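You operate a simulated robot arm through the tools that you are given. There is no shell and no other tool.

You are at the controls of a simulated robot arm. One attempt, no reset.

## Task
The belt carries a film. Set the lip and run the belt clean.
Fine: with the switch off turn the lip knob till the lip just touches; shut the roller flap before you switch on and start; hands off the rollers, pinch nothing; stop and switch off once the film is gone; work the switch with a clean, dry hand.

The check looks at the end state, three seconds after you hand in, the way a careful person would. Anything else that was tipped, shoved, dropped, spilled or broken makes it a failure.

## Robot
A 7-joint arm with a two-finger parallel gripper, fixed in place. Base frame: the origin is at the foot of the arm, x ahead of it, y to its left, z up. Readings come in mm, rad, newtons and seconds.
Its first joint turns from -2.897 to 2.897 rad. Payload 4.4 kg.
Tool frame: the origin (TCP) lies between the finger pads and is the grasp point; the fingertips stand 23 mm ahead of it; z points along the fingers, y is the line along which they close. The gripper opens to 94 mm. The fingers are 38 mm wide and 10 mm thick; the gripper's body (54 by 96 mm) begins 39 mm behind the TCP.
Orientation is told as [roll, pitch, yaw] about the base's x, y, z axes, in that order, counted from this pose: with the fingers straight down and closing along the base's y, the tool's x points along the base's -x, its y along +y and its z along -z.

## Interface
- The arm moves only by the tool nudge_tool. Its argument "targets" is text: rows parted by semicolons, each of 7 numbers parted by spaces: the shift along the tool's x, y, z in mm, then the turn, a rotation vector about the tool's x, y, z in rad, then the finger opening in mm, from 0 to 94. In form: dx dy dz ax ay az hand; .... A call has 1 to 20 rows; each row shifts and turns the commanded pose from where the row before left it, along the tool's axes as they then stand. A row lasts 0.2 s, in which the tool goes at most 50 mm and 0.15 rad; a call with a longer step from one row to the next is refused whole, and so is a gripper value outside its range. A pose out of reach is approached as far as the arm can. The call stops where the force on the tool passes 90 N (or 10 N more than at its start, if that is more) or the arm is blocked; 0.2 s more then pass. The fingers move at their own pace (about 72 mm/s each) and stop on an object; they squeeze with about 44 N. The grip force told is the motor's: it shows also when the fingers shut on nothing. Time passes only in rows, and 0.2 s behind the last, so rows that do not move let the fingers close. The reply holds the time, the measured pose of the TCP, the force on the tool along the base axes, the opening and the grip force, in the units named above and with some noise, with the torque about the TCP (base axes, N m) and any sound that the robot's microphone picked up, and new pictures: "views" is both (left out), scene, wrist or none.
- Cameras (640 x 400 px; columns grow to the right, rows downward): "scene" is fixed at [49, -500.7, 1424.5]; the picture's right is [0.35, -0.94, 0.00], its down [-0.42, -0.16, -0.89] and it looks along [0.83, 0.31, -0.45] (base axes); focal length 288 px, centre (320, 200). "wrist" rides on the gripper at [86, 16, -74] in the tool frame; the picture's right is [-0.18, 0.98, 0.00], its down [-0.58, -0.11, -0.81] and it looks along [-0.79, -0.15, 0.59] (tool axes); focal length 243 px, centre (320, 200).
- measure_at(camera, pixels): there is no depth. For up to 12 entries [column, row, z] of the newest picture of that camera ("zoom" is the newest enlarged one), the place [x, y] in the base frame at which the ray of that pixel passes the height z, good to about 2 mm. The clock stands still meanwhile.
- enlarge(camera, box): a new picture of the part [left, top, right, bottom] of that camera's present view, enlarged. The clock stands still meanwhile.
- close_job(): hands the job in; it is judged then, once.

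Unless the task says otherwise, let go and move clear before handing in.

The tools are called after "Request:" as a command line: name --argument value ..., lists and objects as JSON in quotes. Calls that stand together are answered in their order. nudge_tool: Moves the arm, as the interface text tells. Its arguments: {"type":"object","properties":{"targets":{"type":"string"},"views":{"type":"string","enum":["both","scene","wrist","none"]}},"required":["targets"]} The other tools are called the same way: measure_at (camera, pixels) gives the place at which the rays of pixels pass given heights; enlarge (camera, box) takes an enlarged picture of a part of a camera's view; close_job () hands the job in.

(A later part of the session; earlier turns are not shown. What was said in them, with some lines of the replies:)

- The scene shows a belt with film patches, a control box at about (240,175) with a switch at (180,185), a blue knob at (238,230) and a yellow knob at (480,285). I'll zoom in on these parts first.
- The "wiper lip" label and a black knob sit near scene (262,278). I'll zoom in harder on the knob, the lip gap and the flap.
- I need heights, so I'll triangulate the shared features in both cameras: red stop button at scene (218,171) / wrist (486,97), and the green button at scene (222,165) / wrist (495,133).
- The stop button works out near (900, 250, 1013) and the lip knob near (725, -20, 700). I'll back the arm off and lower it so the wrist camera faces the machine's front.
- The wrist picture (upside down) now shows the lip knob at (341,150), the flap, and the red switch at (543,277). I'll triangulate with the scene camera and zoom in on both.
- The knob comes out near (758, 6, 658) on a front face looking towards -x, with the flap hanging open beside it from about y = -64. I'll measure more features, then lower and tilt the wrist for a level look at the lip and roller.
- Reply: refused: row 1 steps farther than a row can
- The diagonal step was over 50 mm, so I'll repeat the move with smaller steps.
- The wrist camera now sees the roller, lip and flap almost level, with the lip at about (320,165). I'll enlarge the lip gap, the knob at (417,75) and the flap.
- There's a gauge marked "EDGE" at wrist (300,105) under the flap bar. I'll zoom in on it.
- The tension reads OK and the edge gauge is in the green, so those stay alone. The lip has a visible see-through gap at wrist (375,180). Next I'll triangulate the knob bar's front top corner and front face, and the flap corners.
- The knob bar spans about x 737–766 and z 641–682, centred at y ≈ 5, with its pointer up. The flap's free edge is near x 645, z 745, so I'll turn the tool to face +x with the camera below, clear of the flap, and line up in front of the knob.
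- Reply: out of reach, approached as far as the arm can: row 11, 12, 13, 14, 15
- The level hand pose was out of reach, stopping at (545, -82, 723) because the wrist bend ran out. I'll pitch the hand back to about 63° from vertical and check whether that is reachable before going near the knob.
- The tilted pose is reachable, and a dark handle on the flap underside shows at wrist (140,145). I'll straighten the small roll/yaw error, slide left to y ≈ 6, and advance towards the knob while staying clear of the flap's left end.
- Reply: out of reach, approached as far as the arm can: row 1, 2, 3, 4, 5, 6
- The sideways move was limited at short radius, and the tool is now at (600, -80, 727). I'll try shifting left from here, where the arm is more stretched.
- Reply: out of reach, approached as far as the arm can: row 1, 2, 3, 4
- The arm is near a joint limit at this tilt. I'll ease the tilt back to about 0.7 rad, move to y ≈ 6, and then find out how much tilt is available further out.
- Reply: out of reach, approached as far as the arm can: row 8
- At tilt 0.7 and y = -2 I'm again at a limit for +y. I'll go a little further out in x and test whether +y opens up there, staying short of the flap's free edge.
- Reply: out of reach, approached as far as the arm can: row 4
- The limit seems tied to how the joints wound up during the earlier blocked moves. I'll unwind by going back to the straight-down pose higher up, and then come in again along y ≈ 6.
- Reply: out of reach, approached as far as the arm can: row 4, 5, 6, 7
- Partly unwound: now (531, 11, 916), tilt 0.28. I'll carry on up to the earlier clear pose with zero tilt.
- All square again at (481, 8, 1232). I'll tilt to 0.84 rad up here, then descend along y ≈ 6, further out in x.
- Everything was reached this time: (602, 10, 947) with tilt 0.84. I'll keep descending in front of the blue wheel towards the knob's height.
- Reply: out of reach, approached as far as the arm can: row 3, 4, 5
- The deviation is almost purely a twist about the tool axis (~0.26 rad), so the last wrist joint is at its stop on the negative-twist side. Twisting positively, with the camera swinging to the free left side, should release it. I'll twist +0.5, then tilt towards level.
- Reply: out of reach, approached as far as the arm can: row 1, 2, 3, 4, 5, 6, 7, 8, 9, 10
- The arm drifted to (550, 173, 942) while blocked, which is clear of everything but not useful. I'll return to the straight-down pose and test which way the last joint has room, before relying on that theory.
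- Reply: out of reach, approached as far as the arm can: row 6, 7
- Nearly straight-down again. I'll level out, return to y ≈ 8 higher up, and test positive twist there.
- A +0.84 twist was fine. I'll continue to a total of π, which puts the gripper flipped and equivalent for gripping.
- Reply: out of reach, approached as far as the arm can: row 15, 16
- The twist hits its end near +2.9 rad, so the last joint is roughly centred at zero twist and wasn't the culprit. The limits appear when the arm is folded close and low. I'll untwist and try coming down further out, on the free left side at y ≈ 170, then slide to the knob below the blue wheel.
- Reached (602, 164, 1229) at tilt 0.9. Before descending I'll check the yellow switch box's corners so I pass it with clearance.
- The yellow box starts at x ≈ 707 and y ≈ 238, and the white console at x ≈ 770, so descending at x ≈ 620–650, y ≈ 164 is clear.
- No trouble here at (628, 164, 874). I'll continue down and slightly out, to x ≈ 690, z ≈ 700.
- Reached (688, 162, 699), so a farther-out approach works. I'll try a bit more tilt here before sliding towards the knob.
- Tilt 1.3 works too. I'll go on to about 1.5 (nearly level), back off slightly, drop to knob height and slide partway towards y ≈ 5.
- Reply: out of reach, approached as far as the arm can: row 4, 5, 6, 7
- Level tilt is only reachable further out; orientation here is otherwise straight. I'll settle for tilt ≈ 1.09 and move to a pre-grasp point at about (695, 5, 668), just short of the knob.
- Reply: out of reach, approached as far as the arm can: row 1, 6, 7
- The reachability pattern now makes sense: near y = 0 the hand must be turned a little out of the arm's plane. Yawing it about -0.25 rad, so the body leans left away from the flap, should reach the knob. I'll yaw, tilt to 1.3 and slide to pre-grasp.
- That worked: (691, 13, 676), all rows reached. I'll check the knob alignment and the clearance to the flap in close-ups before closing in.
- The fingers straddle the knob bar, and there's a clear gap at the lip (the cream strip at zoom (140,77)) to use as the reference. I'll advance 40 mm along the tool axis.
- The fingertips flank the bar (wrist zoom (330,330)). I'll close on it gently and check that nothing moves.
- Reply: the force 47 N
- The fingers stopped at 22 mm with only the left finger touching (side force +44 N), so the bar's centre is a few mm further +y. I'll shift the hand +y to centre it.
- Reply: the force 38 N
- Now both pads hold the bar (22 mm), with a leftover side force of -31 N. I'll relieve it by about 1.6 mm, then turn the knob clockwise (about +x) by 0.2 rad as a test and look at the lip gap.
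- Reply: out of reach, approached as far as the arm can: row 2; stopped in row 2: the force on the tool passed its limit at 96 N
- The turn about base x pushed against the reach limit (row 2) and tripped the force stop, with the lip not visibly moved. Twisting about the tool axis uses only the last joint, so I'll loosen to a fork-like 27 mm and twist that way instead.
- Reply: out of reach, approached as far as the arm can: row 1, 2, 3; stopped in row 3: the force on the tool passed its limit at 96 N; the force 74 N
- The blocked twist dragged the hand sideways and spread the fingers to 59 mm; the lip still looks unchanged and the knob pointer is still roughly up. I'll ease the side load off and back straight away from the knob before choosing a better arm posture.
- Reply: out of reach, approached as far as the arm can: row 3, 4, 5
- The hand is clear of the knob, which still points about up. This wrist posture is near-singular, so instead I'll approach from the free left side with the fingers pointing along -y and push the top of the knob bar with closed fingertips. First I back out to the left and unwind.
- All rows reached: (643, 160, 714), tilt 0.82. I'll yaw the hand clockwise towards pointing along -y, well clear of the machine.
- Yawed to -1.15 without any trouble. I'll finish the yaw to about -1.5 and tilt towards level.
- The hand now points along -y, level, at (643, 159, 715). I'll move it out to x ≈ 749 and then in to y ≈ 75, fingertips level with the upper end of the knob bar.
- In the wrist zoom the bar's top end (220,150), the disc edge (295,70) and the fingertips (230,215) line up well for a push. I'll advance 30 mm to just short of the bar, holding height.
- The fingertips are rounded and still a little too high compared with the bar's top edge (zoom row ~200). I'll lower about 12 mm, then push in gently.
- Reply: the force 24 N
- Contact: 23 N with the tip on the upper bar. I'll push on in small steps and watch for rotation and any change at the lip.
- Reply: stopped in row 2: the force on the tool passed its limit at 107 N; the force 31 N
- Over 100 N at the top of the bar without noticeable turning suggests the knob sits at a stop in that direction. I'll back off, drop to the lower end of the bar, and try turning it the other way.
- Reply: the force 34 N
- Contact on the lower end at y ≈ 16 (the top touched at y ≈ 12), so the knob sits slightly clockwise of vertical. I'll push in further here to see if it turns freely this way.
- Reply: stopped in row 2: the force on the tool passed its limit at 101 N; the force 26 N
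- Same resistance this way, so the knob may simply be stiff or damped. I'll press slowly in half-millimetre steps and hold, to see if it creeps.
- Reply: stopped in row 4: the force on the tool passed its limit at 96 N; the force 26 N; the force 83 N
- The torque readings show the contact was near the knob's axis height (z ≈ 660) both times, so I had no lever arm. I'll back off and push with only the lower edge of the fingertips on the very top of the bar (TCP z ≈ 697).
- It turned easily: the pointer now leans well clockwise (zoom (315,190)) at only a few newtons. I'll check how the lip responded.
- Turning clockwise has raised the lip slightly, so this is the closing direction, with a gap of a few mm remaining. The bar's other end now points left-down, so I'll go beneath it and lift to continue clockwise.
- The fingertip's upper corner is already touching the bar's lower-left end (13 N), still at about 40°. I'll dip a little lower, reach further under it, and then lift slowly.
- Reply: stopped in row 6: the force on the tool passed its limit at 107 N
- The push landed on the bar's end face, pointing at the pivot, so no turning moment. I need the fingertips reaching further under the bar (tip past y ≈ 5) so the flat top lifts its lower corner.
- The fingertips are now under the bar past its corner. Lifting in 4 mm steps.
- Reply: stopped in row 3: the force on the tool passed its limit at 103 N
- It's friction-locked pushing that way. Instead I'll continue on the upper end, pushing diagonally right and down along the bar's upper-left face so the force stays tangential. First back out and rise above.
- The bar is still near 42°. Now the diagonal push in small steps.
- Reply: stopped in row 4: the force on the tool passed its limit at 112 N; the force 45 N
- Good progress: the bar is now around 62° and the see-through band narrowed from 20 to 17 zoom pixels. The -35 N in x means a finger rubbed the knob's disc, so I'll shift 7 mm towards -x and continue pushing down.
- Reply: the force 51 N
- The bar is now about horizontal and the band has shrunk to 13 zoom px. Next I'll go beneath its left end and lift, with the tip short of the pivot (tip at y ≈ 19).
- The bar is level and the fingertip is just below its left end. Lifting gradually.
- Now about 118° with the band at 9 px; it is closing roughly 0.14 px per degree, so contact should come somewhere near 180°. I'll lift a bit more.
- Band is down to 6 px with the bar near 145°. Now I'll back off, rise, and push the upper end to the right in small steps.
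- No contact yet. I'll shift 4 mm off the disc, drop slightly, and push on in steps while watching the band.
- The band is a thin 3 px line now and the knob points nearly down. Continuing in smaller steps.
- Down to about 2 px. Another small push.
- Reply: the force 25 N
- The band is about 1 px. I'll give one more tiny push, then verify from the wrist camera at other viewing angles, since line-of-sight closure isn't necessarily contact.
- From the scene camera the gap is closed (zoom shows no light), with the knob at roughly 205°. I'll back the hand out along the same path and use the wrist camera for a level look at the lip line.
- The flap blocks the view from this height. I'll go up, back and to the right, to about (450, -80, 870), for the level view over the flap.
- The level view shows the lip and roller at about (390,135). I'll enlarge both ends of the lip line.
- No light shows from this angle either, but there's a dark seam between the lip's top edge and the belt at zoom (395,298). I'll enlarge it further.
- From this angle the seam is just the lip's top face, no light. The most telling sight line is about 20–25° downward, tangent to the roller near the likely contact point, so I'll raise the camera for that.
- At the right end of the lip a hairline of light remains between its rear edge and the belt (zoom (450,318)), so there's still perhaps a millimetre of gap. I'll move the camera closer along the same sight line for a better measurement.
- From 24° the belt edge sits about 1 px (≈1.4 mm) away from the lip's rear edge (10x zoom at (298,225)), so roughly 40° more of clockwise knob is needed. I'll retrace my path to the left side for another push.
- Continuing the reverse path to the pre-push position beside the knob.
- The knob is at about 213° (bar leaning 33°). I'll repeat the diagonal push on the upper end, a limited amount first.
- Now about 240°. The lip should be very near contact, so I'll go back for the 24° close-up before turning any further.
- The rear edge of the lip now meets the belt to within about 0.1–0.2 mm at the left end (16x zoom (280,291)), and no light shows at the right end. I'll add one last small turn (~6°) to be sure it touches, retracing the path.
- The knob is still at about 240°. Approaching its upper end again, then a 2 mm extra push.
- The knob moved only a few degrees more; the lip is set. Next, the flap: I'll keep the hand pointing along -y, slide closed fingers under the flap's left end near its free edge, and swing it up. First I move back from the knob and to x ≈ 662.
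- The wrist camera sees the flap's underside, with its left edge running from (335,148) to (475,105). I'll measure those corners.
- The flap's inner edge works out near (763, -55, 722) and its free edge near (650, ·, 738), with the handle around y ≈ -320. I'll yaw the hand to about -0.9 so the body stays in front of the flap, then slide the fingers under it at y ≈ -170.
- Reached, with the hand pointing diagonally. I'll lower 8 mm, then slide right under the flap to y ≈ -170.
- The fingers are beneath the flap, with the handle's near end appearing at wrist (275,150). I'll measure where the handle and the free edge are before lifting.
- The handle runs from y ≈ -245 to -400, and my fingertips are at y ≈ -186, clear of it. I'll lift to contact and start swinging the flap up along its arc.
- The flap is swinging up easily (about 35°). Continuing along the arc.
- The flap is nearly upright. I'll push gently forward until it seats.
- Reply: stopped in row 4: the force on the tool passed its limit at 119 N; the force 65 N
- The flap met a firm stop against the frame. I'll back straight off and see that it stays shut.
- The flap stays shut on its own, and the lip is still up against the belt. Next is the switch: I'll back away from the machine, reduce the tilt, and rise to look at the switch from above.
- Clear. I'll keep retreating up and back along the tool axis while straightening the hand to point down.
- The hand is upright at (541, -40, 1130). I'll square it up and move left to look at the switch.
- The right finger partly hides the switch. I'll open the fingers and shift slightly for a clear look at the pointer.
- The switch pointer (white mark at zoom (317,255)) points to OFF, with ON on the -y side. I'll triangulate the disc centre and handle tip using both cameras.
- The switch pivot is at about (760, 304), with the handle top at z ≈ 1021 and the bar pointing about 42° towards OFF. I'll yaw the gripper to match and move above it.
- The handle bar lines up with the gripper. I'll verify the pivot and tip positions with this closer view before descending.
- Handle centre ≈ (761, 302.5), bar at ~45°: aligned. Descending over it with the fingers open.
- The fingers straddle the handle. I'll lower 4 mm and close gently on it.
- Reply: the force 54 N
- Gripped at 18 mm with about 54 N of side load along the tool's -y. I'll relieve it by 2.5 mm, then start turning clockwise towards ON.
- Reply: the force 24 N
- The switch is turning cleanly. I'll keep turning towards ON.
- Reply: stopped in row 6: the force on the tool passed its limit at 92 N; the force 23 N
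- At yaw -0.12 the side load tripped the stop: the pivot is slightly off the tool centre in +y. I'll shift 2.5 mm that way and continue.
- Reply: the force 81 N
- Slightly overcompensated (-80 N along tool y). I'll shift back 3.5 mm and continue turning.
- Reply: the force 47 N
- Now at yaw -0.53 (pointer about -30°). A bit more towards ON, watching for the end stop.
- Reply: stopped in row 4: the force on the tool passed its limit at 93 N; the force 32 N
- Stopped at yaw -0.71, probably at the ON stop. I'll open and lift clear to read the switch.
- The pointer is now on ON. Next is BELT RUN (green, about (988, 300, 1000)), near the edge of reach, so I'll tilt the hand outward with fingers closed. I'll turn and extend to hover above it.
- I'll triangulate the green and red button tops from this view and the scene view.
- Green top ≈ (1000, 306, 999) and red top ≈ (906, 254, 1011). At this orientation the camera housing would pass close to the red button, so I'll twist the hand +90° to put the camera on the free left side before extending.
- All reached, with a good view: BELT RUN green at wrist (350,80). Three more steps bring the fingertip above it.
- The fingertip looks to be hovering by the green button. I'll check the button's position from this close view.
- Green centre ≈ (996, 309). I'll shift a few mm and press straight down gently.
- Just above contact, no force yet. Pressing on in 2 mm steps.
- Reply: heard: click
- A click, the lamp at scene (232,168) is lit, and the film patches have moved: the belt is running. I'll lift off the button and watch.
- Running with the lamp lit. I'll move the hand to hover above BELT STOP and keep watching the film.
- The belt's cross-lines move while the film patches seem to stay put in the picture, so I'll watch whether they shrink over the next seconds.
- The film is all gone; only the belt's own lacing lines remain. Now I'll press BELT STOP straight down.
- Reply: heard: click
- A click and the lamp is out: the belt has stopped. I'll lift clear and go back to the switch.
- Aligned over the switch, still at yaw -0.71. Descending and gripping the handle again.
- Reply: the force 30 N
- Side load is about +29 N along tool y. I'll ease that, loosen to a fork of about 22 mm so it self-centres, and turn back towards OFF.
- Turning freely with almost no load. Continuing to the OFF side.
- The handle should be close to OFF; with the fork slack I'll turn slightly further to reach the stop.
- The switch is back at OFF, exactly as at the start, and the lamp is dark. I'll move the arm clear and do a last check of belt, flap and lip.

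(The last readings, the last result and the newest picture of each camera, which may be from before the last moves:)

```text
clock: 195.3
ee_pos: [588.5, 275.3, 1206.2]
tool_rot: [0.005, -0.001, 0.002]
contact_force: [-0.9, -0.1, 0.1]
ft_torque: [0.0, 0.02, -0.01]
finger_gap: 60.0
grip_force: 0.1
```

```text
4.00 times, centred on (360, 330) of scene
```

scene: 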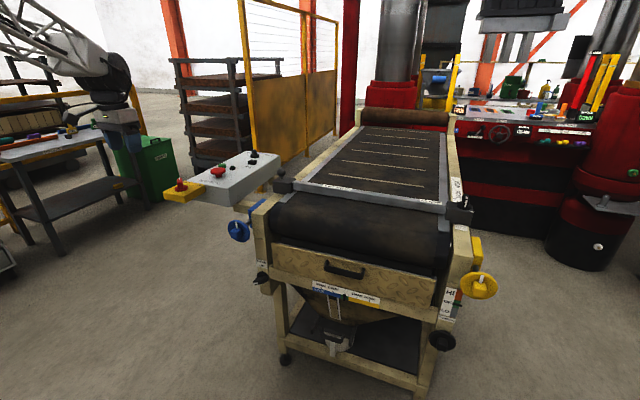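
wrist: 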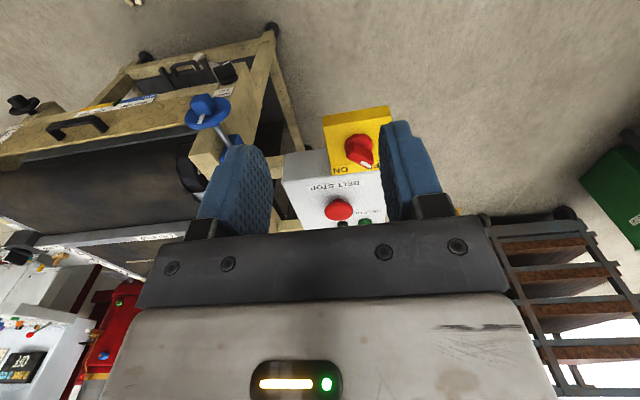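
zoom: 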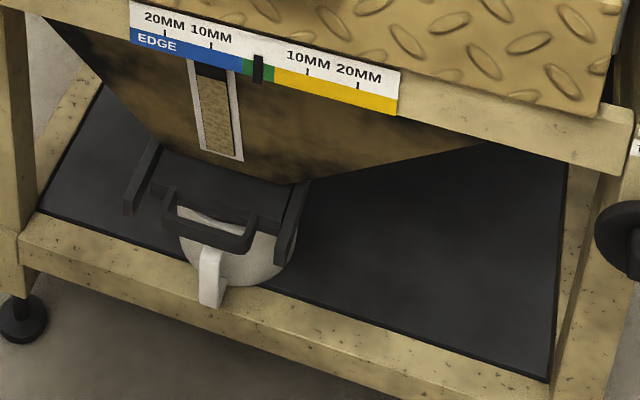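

The belt is clean and stopped, the lamp is dark, the switch is at OFF and the flap is shut. The lip is against the belt, the tension and edge gauges are unchanged, and the hand is clear. I'm handing in.

Request:
close_job

```text
The job is handed in.
```

I set the lip, ran the belt until the film was gone, then stopped it and switched off. The job is handed in.

- **Lip:** with the switch off, I turned the lip knob about two-thirds of a turn clockwise, in small pushes. I stopped once no light showed between lip and belt, plus a few degrees more to be sure it touched. From the pictures I judge the contact good to about 0.2 mm; I had no direct reading.
- **Flap:** shut before switching on, and it stayed shut.
- **Run:** the belt ran about 8 seconds, and no film was left on the part I could see. I heard a click at both start and stop, and the lamp went out at stop.
- **Switch:** back at OFF, worked with a hand that had touched only the machine's dry parts.
- **Rest of the machine:** the edge gauge and tension still read in the green, and I saw nothing shoved, dropped or spilled.

My first attempts at the lip knob tripped the force stop several times (about 95–110 N), and seating the flap and turning the switch also did (up to 119 N). I saw no damage from any of these.
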